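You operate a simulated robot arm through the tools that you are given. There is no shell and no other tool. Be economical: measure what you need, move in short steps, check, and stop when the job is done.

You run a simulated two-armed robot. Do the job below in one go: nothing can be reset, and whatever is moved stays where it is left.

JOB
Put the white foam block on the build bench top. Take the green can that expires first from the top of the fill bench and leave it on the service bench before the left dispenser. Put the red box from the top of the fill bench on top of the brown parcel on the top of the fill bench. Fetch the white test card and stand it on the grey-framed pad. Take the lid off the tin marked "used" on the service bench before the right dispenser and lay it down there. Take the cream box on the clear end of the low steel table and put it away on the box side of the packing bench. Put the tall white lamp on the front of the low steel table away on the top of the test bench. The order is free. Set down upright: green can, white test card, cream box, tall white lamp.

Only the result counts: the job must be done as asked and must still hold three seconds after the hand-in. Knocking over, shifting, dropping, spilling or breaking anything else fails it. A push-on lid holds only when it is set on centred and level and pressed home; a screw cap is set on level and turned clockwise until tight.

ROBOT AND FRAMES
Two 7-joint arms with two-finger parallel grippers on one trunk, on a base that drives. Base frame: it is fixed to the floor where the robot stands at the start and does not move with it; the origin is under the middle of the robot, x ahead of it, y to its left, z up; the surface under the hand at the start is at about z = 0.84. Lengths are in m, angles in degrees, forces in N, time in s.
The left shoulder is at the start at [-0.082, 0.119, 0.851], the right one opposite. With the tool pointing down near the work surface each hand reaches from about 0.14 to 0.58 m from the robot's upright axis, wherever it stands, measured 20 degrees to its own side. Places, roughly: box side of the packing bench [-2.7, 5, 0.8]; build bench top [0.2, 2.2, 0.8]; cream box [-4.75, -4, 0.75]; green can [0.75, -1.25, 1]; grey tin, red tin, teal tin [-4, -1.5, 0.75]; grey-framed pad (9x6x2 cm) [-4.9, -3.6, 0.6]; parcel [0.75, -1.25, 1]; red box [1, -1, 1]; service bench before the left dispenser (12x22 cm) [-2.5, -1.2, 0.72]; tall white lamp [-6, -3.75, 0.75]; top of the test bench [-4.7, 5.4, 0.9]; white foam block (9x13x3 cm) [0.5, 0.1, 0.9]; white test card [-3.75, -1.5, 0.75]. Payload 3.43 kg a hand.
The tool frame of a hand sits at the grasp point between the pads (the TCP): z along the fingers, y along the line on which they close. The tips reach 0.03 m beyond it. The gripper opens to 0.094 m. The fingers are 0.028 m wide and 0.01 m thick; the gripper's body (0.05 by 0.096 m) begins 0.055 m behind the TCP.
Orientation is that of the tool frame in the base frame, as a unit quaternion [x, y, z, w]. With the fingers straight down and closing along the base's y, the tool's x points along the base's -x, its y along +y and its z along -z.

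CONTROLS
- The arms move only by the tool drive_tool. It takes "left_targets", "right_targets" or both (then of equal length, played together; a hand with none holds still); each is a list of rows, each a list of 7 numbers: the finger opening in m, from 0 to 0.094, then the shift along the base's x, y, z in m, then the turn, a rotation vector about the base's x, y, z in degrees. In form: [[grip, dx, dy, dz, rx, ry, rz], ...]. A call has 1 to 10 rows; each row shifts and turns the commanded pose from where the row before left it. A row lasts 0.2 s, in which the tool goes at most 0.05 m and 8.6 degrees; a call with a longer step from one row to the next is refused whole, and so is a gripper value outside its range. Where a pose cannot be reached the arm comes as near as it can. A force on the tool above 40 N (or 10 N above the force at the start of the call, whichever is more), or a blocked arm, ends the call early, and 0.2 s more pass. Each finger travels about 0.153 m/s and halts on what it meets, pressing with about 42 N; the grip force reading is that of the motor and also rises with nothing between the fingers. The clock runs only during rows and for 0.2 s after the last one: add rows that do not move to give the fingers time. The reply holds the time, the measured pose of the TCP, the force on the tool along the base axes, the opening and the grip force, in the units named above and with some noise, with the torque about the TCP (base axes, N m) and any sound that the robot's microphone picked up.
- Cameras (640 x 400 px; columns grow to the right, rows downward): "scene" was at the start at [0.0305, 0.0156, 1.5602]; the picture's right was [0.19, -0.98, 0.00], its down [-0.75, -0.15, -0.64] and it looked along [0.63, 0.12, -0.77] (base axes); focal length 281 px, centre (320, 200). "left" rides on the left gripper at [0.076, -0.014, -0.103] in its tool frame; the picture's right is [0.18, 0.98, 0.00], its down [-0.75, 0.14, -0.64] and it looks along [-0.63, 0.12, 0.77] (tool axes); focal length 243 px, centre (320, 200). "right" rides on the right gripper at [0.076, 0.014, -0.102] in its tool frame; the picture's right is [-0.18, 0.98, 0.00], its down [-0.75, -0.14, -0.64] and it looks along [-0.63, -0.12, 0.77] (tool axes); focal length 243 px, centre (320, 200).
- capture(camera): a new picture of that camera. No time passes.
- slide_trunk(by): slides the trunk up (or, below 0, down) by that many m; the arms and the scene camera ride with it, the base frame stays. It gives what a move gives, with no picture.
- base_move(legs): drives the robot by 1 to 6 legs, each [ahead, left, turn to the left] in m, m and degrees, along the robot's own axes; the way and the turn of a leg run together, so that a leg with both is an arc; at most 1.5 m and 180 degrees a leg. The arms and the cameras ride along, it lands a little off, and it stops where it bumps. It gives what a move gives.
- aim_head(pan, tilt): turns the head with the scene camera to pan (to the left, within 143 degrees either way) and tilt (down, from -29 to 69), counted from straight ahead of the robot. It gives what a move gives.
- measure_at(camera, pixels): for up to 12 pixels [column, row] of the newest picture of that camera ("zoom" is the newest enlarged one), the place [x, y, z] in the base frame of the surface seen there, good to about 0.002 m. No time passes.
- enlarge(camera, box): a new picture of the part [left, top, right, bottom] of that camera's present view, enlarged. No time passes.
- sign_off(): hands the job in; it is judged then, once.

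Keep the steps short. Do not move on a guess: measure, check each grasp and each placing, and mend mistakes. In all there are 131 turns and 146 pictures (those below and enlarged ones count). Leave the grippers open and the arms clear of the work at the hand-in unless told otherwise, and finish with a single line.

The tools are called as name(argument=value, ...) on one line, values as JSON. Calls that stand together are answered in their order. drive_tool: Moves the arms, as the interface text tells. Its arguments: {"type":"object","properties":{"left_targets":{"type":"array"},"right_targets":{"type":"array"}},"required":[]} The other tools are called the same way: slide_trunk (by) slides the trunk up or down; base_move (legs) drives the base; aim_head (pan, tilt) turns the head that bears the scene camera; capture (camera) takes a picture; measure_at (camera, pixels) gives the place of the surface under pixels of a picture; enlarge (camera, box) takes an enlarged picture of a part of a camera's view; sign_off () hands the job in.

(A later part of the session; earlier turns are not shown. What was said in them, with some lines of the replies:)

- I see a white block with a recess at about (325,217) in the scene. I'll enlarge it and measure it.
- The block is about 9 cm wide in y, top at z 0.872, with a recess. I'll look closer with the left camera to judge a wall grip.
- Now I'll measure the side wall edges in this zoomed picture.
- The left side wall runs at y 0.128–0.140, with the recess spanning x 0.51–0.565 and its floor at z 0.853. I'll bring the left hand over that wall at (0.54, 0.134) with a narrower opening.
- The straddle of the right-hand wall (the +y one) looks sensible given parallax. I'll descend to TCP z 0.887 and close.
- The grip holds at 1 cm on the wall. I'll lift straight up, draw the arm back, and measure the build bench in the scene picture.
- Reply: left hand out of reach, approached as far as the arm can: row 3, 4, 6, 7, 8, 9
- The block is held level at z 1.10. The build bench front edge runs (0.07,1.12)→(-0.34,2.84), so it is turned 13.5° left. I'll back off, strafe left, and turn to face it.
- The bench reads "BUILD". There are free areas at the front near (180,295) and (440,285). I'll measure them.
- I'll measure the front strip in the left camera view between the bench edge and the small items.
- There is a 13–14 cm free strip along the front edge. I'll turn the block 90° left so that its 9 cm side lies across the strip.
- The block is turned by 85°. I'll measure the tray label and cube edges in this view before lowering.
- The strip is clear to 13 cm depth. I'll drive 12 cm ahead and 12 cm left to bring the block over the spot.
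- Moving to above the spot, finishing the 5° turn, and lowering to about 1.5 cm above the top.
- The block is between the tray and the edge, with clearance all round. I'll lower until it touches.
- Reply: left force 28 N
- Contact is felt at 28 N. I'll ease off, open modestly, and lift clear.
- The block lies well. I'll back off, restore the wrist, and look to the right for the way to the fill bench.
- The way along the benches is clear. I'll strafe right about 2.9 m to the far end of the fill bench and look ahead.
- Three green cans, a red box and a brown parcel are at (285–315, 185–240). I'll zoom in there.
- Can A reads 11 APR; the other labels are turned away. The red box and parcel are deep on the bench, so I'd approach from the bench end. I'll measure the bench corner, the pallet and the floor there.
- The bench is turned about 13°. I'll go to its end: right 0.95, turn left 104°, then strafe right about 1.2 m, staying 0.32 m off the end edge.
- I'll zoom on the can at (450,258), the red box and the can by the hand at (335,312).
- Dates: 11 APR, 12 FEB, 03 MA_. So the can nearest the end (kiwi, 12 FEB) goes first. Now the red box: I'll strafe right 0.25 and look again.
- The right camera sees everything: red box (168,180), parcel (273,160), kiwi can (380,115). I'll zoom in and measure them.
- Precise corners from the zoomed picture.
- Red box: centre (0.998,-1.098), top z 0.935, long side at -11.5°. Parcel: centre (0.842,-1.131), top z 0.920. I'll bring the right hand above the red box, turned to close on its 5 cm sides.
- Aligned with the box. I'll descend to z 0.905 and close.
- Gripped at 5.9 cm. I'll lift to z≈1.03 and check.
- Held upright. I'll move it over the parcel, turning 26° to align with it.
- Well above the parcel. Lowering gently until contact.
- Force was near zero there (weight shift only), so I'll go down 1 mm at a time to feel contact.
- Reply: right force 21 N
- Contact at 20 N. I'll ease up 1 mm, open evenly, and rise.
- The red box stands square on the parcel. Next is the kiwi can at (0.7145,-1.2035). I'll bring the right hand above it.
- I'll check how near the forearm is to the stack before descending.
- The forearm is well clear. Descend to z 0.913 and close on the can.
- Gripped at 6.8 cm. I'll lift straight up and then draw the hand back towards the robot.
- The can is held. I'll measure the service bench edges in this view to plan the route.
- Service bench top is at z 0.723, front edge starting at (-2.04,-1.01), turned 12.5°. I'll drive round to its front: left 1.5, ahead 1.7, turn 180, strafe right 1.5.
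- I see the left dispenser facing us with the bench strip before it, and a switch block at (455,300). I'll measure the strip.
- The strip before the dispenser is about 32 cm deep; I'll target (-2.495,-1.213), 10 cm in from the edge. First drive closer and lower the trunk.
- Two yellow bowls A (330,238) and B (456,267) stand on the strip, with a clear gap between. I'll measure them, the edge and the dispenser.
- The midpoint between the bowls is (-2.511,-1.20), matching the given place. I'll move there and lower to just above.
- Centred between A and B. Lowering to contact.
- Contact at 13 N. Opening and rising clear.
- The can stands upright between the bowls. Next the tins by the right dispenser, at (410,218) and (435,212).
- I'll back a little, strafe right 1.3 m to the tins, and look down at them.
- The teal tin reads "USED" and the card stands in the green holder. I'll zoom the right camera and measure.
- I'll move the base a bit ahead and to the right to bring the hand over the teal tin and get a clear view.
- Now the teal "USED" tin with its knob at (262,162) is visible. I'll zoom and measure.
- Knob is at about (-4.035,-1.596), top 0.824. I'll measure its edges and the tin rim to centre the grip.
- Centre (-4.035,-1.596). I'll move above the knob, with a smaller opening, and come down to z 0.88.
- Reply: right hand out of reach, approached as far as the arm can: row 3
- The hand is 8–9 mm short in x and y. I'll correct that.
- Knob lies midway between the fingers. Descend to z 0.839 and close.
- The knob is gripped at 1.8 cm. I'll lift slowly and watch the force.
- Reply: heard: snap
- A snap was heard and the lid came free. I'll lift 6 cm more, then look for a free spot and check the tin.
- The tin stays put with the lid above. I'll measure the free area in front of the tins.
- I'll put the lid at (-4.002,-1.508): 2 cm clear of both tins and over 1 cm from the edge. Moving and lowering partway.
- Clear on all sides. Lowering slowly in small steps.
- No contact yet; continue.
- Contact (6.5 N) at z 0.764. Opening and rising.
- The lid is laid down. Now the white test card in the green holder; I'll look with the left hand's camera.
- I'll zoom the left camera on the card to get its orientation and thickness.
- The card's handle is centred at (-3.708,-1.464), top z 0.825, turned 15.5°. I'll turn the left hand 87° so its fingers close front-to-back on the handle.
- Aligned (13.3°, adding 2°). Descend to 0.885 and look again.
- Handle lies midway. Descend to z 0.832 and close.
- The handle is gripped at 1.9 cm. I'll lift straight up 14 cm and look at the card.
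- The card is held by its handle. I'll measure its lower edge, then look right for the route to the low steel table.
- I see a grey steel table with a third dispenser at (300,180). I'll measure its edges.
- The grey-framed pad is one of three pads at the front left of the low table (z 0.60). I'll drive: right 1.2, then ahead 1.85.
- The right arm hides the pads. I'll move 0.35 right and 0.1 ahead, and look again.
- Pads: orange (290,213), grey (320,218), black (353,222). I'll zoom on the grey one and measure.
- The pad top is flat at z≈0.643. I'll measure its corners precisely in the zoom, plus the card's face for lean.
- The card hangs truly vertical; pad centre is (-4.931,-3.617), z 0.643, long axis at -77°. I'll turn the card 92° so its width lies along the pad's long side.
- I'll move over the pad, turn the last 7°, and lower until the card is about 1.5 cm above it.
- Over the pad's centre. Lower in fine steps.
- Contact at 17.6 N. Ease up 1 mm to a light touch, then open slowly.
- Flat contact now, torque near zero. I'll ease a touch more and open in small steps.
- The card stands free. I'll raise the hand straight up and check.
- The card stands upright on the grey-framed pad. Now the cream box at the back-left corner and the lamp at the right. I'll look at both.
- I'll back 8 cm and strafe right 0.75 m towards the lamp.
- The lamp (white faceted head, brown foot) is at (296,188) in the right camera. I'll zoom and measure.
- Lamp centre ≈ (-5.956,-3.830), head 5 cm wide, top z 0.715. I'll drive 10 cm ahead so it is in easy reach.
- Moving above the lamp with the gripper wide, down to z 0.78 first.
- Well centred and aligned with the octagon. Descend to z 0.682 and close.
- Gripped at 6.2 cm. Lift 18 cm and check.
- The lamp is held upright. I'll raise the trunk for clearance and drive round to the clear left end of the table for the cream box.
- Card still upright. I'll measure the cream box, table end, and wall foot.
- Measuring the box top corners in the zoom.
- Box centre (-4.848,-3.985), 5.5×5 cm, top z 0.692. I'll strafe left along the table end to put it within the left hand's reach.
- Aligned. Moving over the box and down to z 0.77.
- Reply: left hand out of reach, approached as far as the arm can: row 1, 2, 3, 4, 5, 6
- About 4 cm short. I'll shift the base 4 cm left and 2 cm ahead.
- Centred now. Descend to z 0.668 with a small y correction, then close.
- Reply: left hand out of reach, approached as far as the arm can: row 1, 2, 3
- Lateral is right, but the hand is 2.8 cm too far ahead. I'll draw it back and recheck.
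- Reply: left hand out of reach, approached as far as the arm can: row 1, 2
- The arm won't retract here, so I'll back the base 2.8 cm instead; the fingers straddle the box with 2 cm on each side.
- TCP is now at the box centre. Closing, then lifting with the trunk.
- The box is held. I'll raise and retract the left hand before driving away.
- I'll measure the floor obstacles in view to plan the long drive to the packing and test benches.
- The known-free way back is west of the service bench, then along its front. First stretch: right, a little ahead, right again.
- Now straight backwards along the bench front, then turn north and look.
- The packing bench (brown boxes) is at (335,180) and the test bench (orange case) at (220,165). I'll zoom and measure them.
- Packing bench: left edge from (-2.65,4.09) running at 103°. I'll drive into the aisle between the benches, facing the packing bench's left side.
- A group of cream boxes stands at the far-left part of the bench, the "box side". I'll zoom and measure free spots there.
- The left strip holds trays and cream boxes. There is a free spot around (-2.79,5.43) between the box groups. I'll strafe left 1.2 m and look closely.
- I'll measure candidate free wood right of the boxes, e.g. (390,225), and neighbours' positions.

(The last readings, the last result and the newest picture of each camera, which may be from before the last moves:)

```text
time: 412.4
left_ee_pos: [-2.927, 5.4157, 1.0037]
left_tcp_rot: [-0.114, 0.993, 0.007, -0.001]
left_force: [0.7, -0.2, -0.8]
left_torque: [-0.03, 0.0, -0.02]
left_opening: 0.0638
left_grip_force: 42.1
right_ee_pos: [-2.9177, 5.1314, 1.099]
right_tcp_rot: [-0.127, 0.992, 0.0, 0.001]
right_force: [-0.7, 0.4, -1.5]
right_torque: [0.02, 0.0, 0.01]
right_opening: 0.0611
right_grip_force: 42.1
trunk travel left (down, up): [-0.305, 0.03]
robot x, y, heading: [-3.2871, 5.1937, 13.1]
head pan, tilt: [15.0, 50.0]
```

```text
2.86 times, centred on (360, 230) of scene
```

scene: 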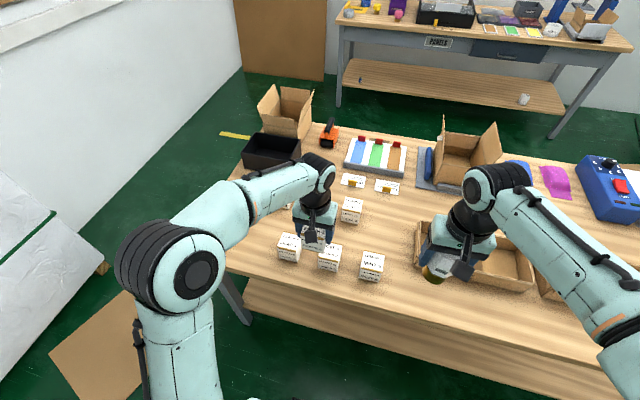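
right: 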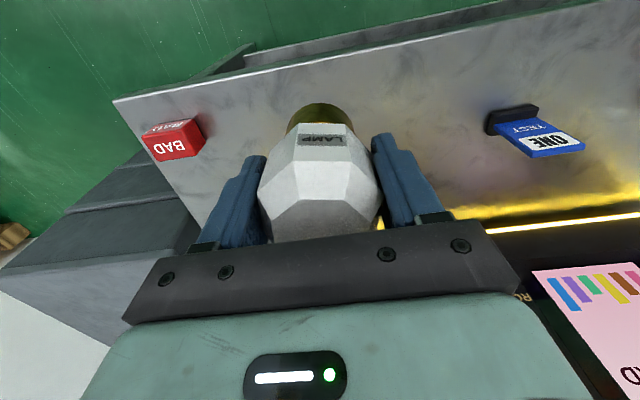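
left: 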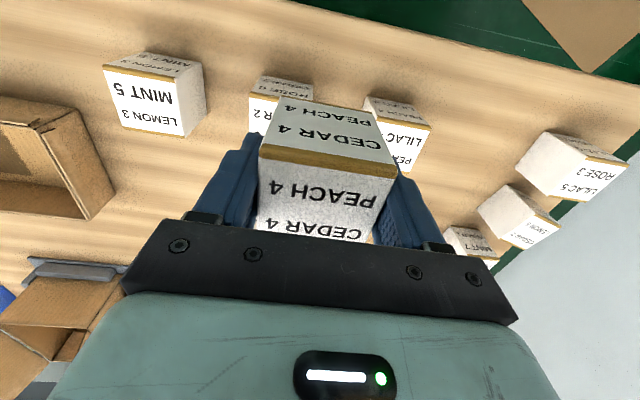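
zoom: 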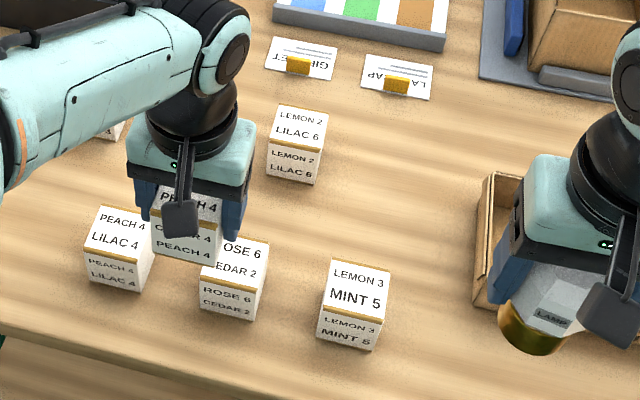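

Spot chosen: (-2.76,5.31), in the strip's middle, 4 cm clear of the nearest box. Moving the left hand there and down to 1.5 cm above.

drive_tool(left_targets=[[0.03, 0.034, -0.021, 0, 0, 0, 0], [0.03, 0.034, -0.021, 0, 0, 0, 0], [0.03, 0.033, -0.021, 0, 0, 0, 0], [0.03, 0.033, -0.021, 0, 0, 0, 0], [0.03, 0.033, -0.022, 0, 0, 0, 0], [0.03, 0, 0, -0.04, 0, 0, 0], [0.03, 0, 0, -0.045, 0, 0, 0], [0.03, 0, 0, -0.045, 0, 0, 0], [0.03, 0, 0, 0, 0, 0, 0]])

enlarge(camera="scene", box=[270, 160, 450, 300])

capture(camera="left")

```text
time: 414.4
left_ee_pos: [-2.775, 5.3132, 0.8722]
left_tcp_rot: [-0.114, 0.994, 0.006, 0.0]
left_force: [0.4, 1.3, -1.3]
left_torque: [0.0, 0.01, 0.01]
left_opening: 0.0639
left_grip_force: 42.3
left hand out of reach, approached as far as the arm can: row 5
right_ee_pos: [-2.9178, 5.1315, 1.0985]
right_tcp_rot: [-0.128, 0.992, 0.0, 0.001]
right_force: [1.1, 0.2, -1.8]
right_torque: [0.02, -0.01, -0.01]
right_opening: 0.0612
right_grip_force: 42.0
trunk travel left (down, up): [-0.305, 0.03]
robot x, y, heading: [-3.2883, 5.1948, 13.3]
head pan, tilt: [15.0, 50.0]
```

```text
2.86 times, centred on (360, 230) of scene
```

zoom: 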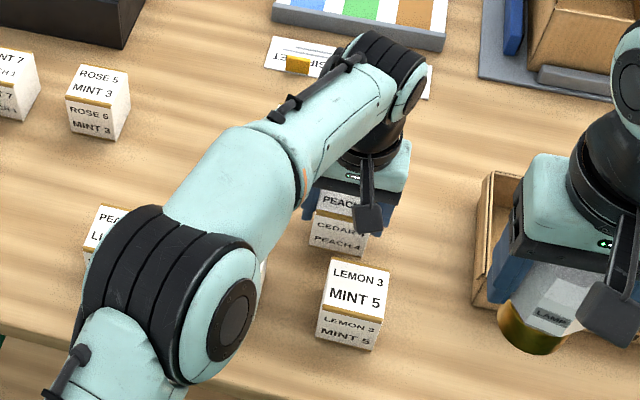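

```text
33 pictures are left
```

left: 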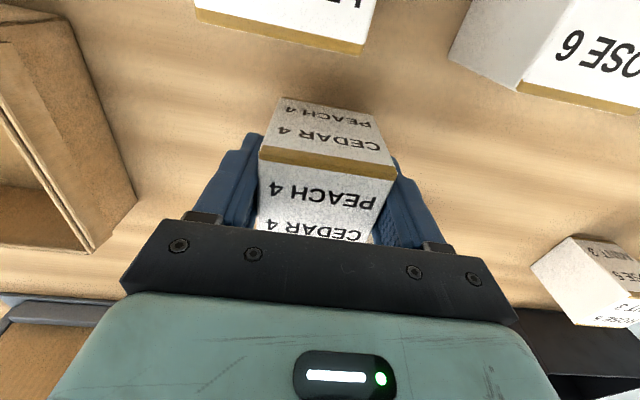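

It's at (-2.775,5.313), clear of its neighbours. I'll shift 8 mm deeper and lower to contact.

drive_tool(left_targets=[[0.03, 0.008, 0, 0, 0, 0, 0], [0.03, 0, 0, -0.01, 0, 0, 0], [0.03, 0, 0, -0.004, 0, 0, 0], [0.03, 0, 0, -0.002, 0, 0, 0], [0.03, 0, 0, -0.001, 0, 0, 0], [0.03, 0, 0, 0, 0, 0, 0]])

```text
time: 415.8
left_ee_pos: [-2.766, 5.3129, 0.8541]
left_tcp_rot: [-0.115, 0.993, 0.006, -0.001]
left_force: [0.8, 0.0, -1.5]
left_torque: [0.01, -0.01, -0.01]
left_opening: 0.0637
left_grip_force: 41.6
right_ee_pos: [-2.9186, 5.1327, 1.0996]
right_tcp_rot: [-0.128, 0.992, 0.0, -0.001]
right_force: [0.7, 0.2, -2.8]
right_torque: [0.0, 0.02, 0.01]
right_opening: 0.0614
right_grip_force: 41.5
trunk travel left (down, up): [-0.305, 0.03]
robot x, y, heading: [-3.294, 5.1939, 12.9]
head pan, tilt: [15.0, 50.0]
```

drive_tool(left_targets=[[0.03, 0, 0, -0.001, 0, 0, 0], [0.03, 0, 0, -0.001, 0, 0, 0], [0.03, 0, 0, 0, 0, 0, 0]])

```text
time: 416.6
left_ee_pos: [-2.7669, 5.3122, 0.8549]
left_tcp_rot: [-0.115, 0.993, 0.007, -0.001]
left_force: [0.0, 0.4, 3.6]
left_torque: [-0.15, -0.16, 0.03]
left_opening: 0.0638
left_grip_force: 41.9
right_ee_pos: [-2.9177, 5.1308, 1.0991]
right_tcp_rot: [-0.128, 0.992, 0.0, 0.0]
right_force: [-0.2, -0.6, -0.2]
right_torque: [-0.02, 0.02, -0.03]
right_opening: 0.0613
right_grip_force: 42.4
trunk travel left (down, up): [-0.305, 0.03]
robot x, y, heading: [-3.2898, 5.1921, 13.1]
head pan, tilt: [15.0, 50.0]
```

Contact begins. One more millimetre, then open and rise.

drive_tool(left_targets=[[0.03, 0, 0, -0.0008, 0, 0, 0], [0.064, 0, 0, 0, 0, 0, 0], [0.075, 0, 0, 0, 0, 0, 0], [0.085, 0, 0, 0, 0, 0, 0], [0.085, 0, 0, 0.02, 0, 0, 0], [0.085, 0, 0, 0.045, 0, 0, 0], [0.085, 0, 0, 0.045, 0, 0, 0], [0.085, -0.01, 0.005, 0.04, 0, 0, 0], [0.085, -0.04, 0.02, 0.01, 0, 0, 0], [0.085, -0.04, 0.02, 0, 0, 0, 0]])

enlarge(camera="scene", box=[270, 160, 450, 300])

capture(camera="left")

```text
time: 418.8
left_ee_pos: [-2.8592, 5.3595, 1.0128]
left_tcp_rot: [-0.114, 0.993, 0.006, 0.0]
left_force: [0.4, -0.1, 0.7]
left_torque: [0.01, -0.03, 0.03]
left_opening: 0.0848
left_grip_force: 0.1
right_ee_pos: [-2.9194, 5.1326, 1.0982]
right_tcp_rot: [-0.128, 0.992, 0.001, 0.001]
right_force: [-0.1, 0.0, -1.6]
right_torque: [0.0, 0.0, -0.01]
right_opening: 0.0614
right_grip_force: 41.9
trunk travel left (down, up): [-0.305, 0.03]
robot x, y, heading: [-3.2872, 5.1947, 13.2]
head pan, tilt: [15.0, 50.0]
```

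```text
2.86 times, centred on (360, 230) of scene
```

zoom: 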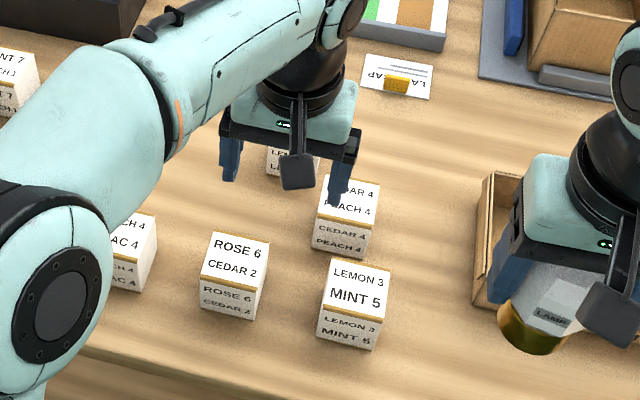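

```text
31 pictures are left
```

left: 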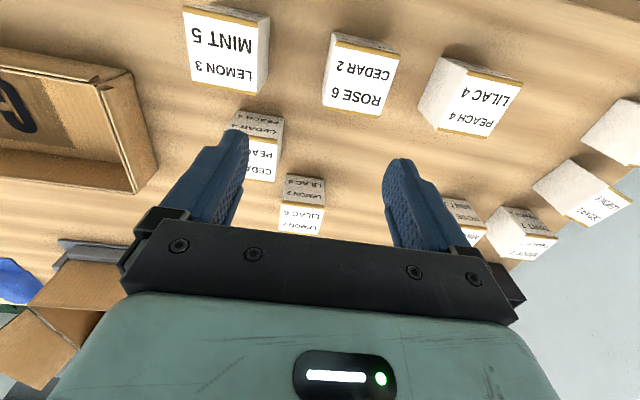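

The cream box stands upright among the others. Now back off, turn round to the test bench and look.

base_move(legs=[[-0.22, 0, 0], [0, 0, 180]])

aim_head(pan=0, tilt=35)

capture(camera="scene")

```text
time: 427.9
left_ee_pos: [-3.9379, 4.9814, 1.0121]
left_tcp_rot: [0.993, 0.115, 0.0, 0.007]
left_force: [0.2, 0.2, -0.7]
left_torque: [-0.02, 0.0, -0.02]
left_opening: 0.0851
left_grip_force: 0.0
right_ee_pos: [-3.8772, 5.2079, 1.0984]
right_tcp_rot: [0.992, 0.129, 0.0, 0.0]
right_force: [0.5, -0.4, -2.1]
right_torque: [-0.03, 0.0, 0.0]
right_opening: 0.0615
right_grip_force: 41.9
trunk travel left (down, up): [-0.305, 0.03]
robot x, y, heading: [-3.5029, 5.1424, -166.9]
head pan, tilt: [15.0, 50.0]
```

```text
time: 428.6
left_ee_pos: [-3.9374, 4.9804, 1.0126]
left_tcp_rot: [0.993, 0.114, 0.001, 0.007]
left_force: [-0.6, 0.2, 0.1]
left_torque: [-0.02, 0.0, 0.01]
left_opening: 0.0851
left_grip_force: 0.1
right_ee_pos: [-3.8776, 5.2071, 1.0988]
right_tcp_rot: [0.992, 0.129, 0.0, 0.0]
right_force: [0.0, 0.2, -2.6]
right_torque: [0.0, 0.03, -0.02]
right_opening: 0.0612
right_grip_force: 41.7
trunk travel left (down, up): [-0.305, 0.03]
robot x, y, heading: [-3.5063, 5.1448, -166.8]
head pan, tilt: [0.0, 35.0]
```

```text
30 pictures are left
```

scene: 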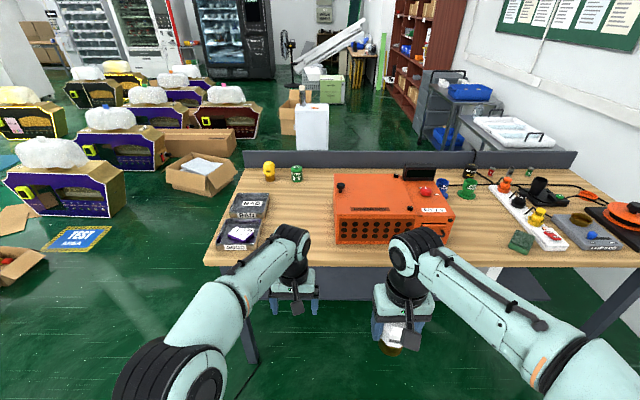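

Free wood appears left of the orange case at (310,225) and right of it at (475,240). Measuring.

measure_at(camera="scene", pixels=[[310, 215], [318, 240], [330, 262], [272, 225], [335, 235], [475, 225], [475, 245], [470, 264], [452, 228], [510, 245], [440, 200], [490, 205]])

enlarge(camera="scene", box=[230, 150, 570, 300])

```text
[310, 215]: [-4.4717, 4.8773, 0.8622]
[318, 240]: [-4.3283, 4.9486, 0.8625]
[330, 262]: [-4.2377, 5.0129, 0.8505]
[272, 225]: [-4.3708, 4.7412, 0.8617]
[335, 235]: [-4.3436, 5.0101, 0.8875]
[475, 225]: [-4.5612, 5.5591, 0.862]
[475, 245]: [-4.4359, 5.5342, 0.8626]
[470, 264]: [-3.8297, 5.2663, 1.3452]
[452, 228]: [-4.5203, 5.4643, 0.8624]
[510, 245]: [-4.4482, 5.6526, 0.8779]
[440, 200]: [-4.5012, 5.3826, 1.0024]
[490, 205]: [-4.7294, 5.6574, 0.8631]
```

```text
1.88 times, centred on (400, 225) of scene
```

zoom: 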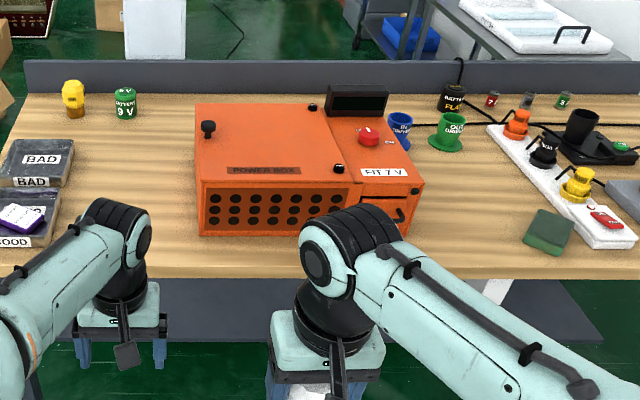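

Free spot: (-4.445,5.566), between the orange case and the green pad (17 cm gap). First raise and retract the left hand, then strafe right 0.47 and go ahead 0.42.

drive_tool(left_targets=[[0.085, 0.03, 0.0, 0.03, 0, 0, 0], [0.085, 0.03, 0.0, 0.03, 0, 0, 0], [0.085, 0.03, 0.0, 0.03, 0, 0, 0], [0.085, 0.02, 0.0, 0.02, 0, 0, 0]])

base_move(legs=[[0, -0.47, 0], [0.4, 0, 0]])

aim_head(pan=-10, tilt=50)

capture(camera="scene")

capture(camera="right")

```text
time: 429.6
left_ee_pos: [-3.8269, 4.9801, 1.1251]
left_tcp_rot: [0.993, 0.114, 0.0, 0.007]
left_force: [0.2, 0.0, 0.4]
left_torque: [0.01, -0.01, 0.01]
left_opening: 0.0849
left_grip_force: 0.1
right_ee_pos: [-3.8765, 5.2086, 1.0995]
right_tcp_rot: [0.992, 0.129, -0.001, 0.0]
right_force: [-0.5, 0.1, -1.5]
right_torque: [0.02, -0.01, -0.01]
right_opening: 0.0614
right_grip_force: 42.2
trunk travel left (down, up): [-0.305, 0.03]
robot x, y, heading: [-3.5039, 5.1446, -166.9]
head pan, tilt: [0.0, 35.0]
```

```text
time: 436.4
left_ee_pos: [-4.3217, 5.3458, 1.1224]
left_tcp_rot: [0.994, 0.113, 0.002, 0.007]
left_force: [-0.1, -1.3, -1.0]
left_torque: [-0.03, -0.03, 0.01]
left_opening: 0.0849
left_grip_force: 0.0
right_ee_pos: [-4.3715, 5.572, 1.0983]
right_tcp_rot: [0.992, 0.129, -0.001, 0.0]
right_force: [0.1, 0.5, -1.3]
right_torque: [-0.03, -0.01, -0.01]
right_opening: 0.0615
right_grip_force: 42.0
trunk travel left (down, up): [-0.305, 0.03]
robot x, y, heading: [-3.999, 5.5121, -166.7]
head pan, tilt: [0.0, 35.0]
```

```text
time: 437.1
left_ee_pos: [-4.3217, 5.3467, 1.1231]
left_tcp_rot: [0.993, 0.114, 0.0, 0.008]
left_force: [0.1, -0.9, -0.6]
left_torque: [0.03, -0.01, -0.01]
left_opening: 0.0849
left_grip_force: 0.1
right_ee_pos: [-4.3719, 5.5727, 1.0966]
right_tcp_rot: [0.992, 0.128, 0.0, -0.001]
right_force: [0.2, 1.0, -1.5]
right_torque: [-0.02, -0.04, 0.0]
right_opening: 0.0614
right_grip_force: 42.1
trunk travel left (down, up): [-0.305, 0.03]
robot x, y, heading: [-3.9952, 5.5087, -166.7]
head pan, tilt: [-10.0, 50.0]
```

```text
28 pictures are left
```

scene: 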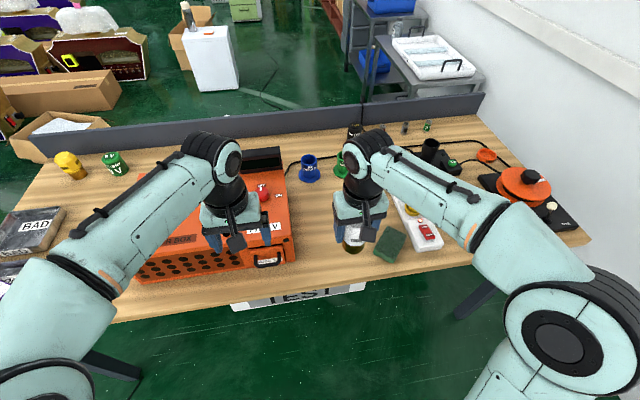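

```text
27 pictures are left
```

right: 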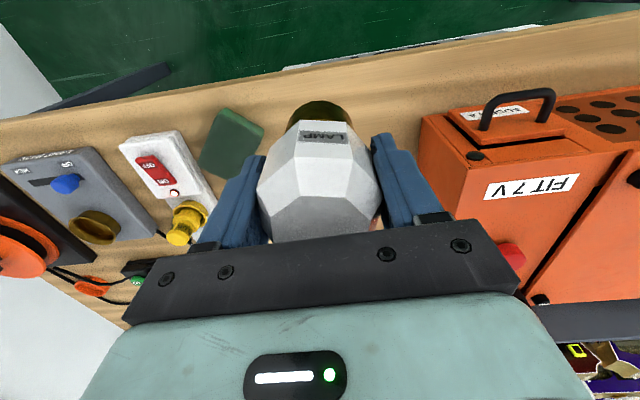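

Measuring the case's near corner, the green pad and the bench edge in the right camera view.

measure_at(camera="right", pixels=[[424, 122], [432, 180], [262, 128], [258, 150], [228, 108], [380, 88], [300, 102], [390, 110], [410, 150], [200, 170], [485, 120]])

measure_at(camera="scene", pixels=[[296, 250], [298, 268], [292, 225], [378, 248], [372, 255], [330, 270], [320, 230], [325, 250]])

```text
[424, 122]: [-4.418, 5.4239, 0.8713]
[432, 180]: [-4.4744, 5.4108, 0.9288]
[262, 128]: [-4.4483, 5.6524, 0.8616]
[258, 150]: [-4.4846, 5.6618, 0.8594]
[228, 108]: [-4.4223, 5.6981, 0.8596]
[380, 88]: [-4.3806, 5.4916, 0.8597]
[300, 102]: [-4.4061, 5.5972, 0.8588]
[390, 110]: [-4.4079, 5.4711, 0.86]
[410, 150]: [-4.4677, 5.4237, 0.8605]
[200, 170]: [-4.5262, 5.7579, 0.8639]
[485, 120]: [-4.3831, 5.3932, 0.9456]
```

```text
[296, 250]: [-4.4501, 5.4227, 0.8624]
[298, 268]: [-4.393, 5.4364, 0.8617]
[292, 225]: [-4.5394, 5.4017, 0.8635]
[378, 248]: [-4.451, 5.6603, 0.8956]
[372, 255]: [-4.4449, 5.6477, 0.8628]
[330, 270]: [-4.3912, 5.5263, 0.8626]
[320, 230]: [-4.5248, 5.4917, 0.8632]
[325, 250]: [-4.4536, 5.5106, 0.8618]
```

Spot refined to (-4.445,5.54), midway. Moving and lowering to about 1.5 cm above.

drive_tool(right_targets=[[0.03, -0.0365, -0.0165, 0, 0, 0, 0], [0.03, -0.0365, -0.0165, 0, 0, 0, 0], [0.03, 0, 0, -0.045, 0, 0, 0], [0.03, 0, 0, -0.045, 0, 0, 0], [0.03, 0, 0, -0.045, 0, 0, 0], [0.03, 0, 0, -0.018, 0, 0, 0], [0.03, 0, 0, 0, 0, 0, 0]])

enlarge(camera="scene", box=[250, 170, 450, 310])

capture(camera="right")

```text
time: 438.7
left_ee_pos: [-4.3223, 5.3466, 1.1239]
left_tcp_rot: [0.994, 0.113, 0.001, 0.007]
left_force: [-0.6, 0.4, 0.0]
left_torque: [-0.02, -0.01, 0.0]
left_opening: 0.0849
left_grip_force: 0.1
right_ee_pos: [-4.4454, 5.5393, 0.9448]
right_tcp_rot: [0.992, 0.129, 0.0, 0.0]
right_force: [-0.2, 0.5, -1.7]
right_torque: [0.01, 0.05, 0.0]
right_opening: 0.0614
right_grip_force: 42.5
trunk travel left (down, up): [-0.305, 0.03]
robot x, y, heading: [-4.0023, 5.508, -166.8]
head pan, tilt: [-10.0, 50.0]
```

```text
2.86 times, centred on (350, 240) of scene
```

zoom: 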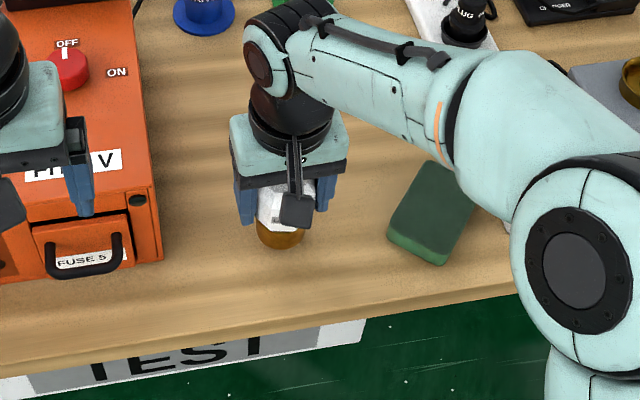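

```text
25 pictures are left
```

right: 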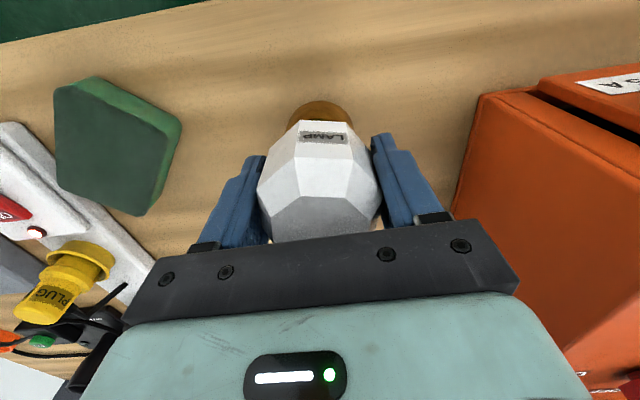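

The lamp hangs upright in clear space. Lowering to contact.

drive_tool(right_targets=[[0.03, 0, 0, -0.01, 0, 0, 0], [0.03, 0, 0, -0.004, 0, 0, 0], [0.03, 0, 0, -0.002, 0, 0, 0], [0.03, 0, 0, -0.001, 0, 0, 0], [0.03, 0, 0, -0.001, 0, 0, 0], [0.03, 0, 0, 0, 0, 0, 0]])

```text
time: 440.1
left_ee_pos: [-4.3216, 5.3469, 1.1223]
left_tcp_rot: [0.993, 0.114, 0.001, 0.007]
left_force: [0.1, -0.4, -0.6]
left_torque: [0.0, 0.01, -0.01]
left_opening: 0.085
left_grip_force: 0.1
right_ee_pos: [-4.4446, 5.5394, 0.9267]
right_tcp_rot: [0.992, 0.129, -0.001, 0.0]
right_force: [-0.3, -0.4, -2.1]
right_torque: [-0.02, -0.03, 0.02]
right_opening: 0.0615
right_grip_force: 41.5
trunk travel left (down, up): [-0.305, 0.03]
robot x, y, heading: [-3.9995, 5.5109, -166.5]
head pan, tilt: [-10.0, 50.0]
```

drive_tool(right_targets=[[0.03, 0, 0, -0.001, 0, 0, 0], [0.03, 0, 0, -0.001, 0, 0, 0], [0.03, 0, 0, 0, 0, 0, 0]])

```text
time: 440.9
left_ee_pos: [-4.3224, 5.3455, 1.1238]
left_tcp_rot: [0.993, 0.114, 0.0, 0.007]
left_force: [0.4, -0.2, 0.0]
left_torque: [-0.01, 0.01, -0.02]
left_opening: 0.0849
left_grip_force: 0.1
right_ee_pos: [-4.4437, 5.5396, 0.9255]
right_tcp_rot: [0.992, 0.128, 0.001, 0.0]
right_force: [-0.2, -1.1, -0.9]
right_torque: [0.02, -0.03, -0.02]
right_opening: 0.0614
right_grip_force: 41.8
trunk travel left (down, up): [-0.305, 0.03]
robot x, y, heading: [-4.0013, 5.5117, -166.9]
head pan, tilt: [-10.0, 50.0]
```

Still hanging almost freely (force -0.9); another step down.

drive_tool(right_targets=[[0.03, 0, 0, -0.001, 0, 0, 0], [0.03, 0, 0, 0, 0, 0, 0]])

```text
time: 441.5
left_ee_pos: [-4.3213, 5.3466, 1.1235]
left_tcp_rot: [0.993, 0.115, 0.001, 0.007]
left_force: [0.0, 0.5, -0.4]
left_torque: [-0.01, -0.01, 0.03]
left_opening: 0.0849
left_grip_force: 0.0
right_ee_pos: [-4.4449, 5.5399, 0.9246]
right_tcp_rot: [0.992, 0.129, 0.0, 0.0]
right_force: [-0.3, -1.1, -0.7]
right_torque: [-0.01, -0.04, -0.06]
right_opening: 0.0614
right_grip_force: 42.1
trunk travel left (down, up): [-0.305, 0.03]
robot x, y, heading: [-4.0007, 5.5094, -166.8]
head pan, tilt: [-10.0, 50.0]
```

drive_tool(right_targets=[[0.03, 0, 0, -0.001, 0, 0, 0], [0.03, 0, 0, -0.001, 0, 0, 0], [0.03, 0, 0, 0, 0, 0, 0]])

enlarge(camera="scene", box=[300, 210, 380, 270])

```text
time: 442.3
left_ee_pos: [-4.3215, 5.3462, 1.1251]
left_tcp_rot: [0.993, 0.114, 0.0, 0.007]
left_force: [0.5, 1.4, -0.4]
left_torque: [0.0, -0.02, 0.01]
left_opening: 0.0851
left_grip_force: 0.2
right_ee_pos: [-4.445, 5.541, 0.9234]
right_tcp_rot: [0.992, 0.129, -0.001, 0.001]
right_force: [-1.1, 1.7, 10.7]
right_torque: [0.21, -0.2, 0.04]
right_opening: 0.0614
right_grip_force: 42.2
trunk travel left (down, up): [-0.305, 0.03]
robot x, y, heading: [-3.9981, 5.512, -166.9]
head pan, tilt: [-10.0, 50.0]
```

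```text
6.67 times, centred on (340, 240) of scene
```

zoom: 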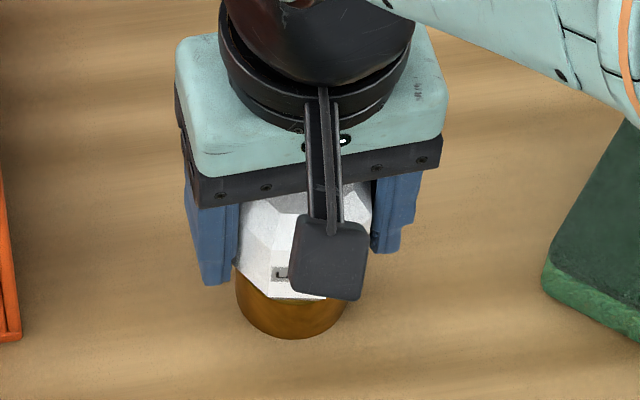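

Contact at 10.7 N. Opening evenly and rising straight.

drive_tool(right_targets=[[0.062, 0, 0, 0, 0, 0, 0], [0.07, 0, 0, 0, 0, 0, 0], [0.085, 0, 0, 0, 0, 0, 0], [0.085, 0, 0, 0.015, 0, 0, 0], [0.085, 0, 0, 0.04, 0, 0, 0], [0.085, 0, 0, 0.045, 0, 0, 0], [0.085, 0, 0, 0.045, 0, 0, 0], [0.085, 0.02, 0, 0.03, 0, 0, 0]])

base_move(legs=[[-0.3, 0, 0]])

aim_head(pan=-10, tilt=35)

enlarge(camera="scene", box=[240, 150, 480, 300])

```text
time: 444.1
left_ee_pos: [-4.3213, 5.3464, 1.1222]
left_tcp_rot: [0.993, 0.114, 0.0, 0.008]
left_force: [0.6, -0.2, 0.3]
left_torque: [0.02, -0.01, 0.01]
left_opening: 0.0849
left_grip_force: 0.2
right_ee_pos: [-4.4237, 5.5409, 1.0985]
right_tcp_rot: [0.992, 0.128, 0.0, 0.0]
right_force: [0.5, 0.6, 0.9]
right_torque: [0.01, 0.02, 0.04]
right_opening: 0.0849
right_grip_force: 0.0
trunk travel left (down, up): [-0.305, 0.03]
robot x, y, heading: [-4.0002, 5.5115, -166.7]
head pan, tilt: [-10.0, 50.0]
```

```text
time: 446.2
left_ee_pos: [-4.031, 5.415, 1.1235]
left_tcp_rot: [0.993, 0.115, 0.0, 0.006]
left_force: [-0.5, 0.6, 0.4]
left_torque: [0.04, 0.03, -0.01]
left_opening: 0.0849
left_grip_force: 0.1
right_ee_pos: [-4.132, 5.6083, 1.0969]
right_tcp_rot: [0.992, 0.128, 0.0, 0.0]
right_force: [0.6, 0.1, 0.1]
right_torque: [0.0, 0.02, 0.02]
right_opening: 0.085
right_grip_force: 0.1
trunk travel left (down, up): [-0.305, 0.03]
robot x, y, heading: [-3.7065, 5.5779, -166.7]
head pan, tilt: [-10.0, 50.0]
```

```text
time: 446.9
left_ee_pos: [-4.0306, 5.4146, 1.1227]
left_tcp_rot: [0.993, 0.115, 0.0, 0.007]
left_force: [0.0, -0.9, 0.1]
left_torque: [0.0, 0.02, 0.03]
left_opening: 0.085
left_grip_force: 0.1
right_ee_pos: [-4.1312, 5.6083, 1.0964]
right_tcp_rot: [0.992, 0.128, 0.0, 0.0]
right_force: [0.5, 0.4, 0.3]
right_torque: [0.01, 0.0, -0.01]
right_opening: 0.0849
right_grip_force: 0.1
trunk travel left (down, up): [-0.305, 0.03]
robot x, y, heading: [-3.7109, 5.5789, -167.0]
head pan, tilt: [-10.0, 35.0]
```

```text
2.67 times, centred on (360, 225) of scene
```

zoom: 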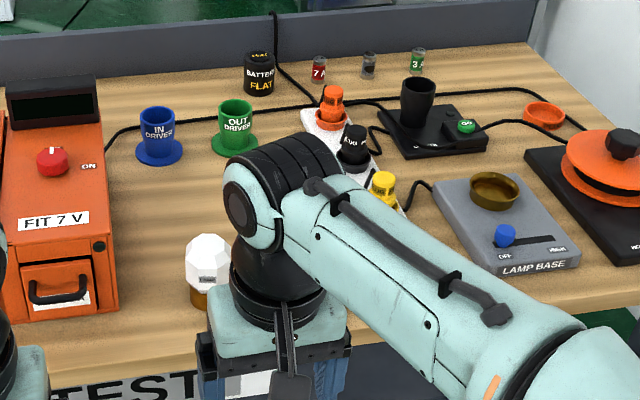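

The lamp stands upright on the test bench, and the arms are clear and open. All seven tasks were checked as they were done, so I'm handing in.

sign_off()

```text
The job is handed in.
```

All seven tasks were carried out and checked by camera as each was placed, then the job was handed in with both grippers open and clear.
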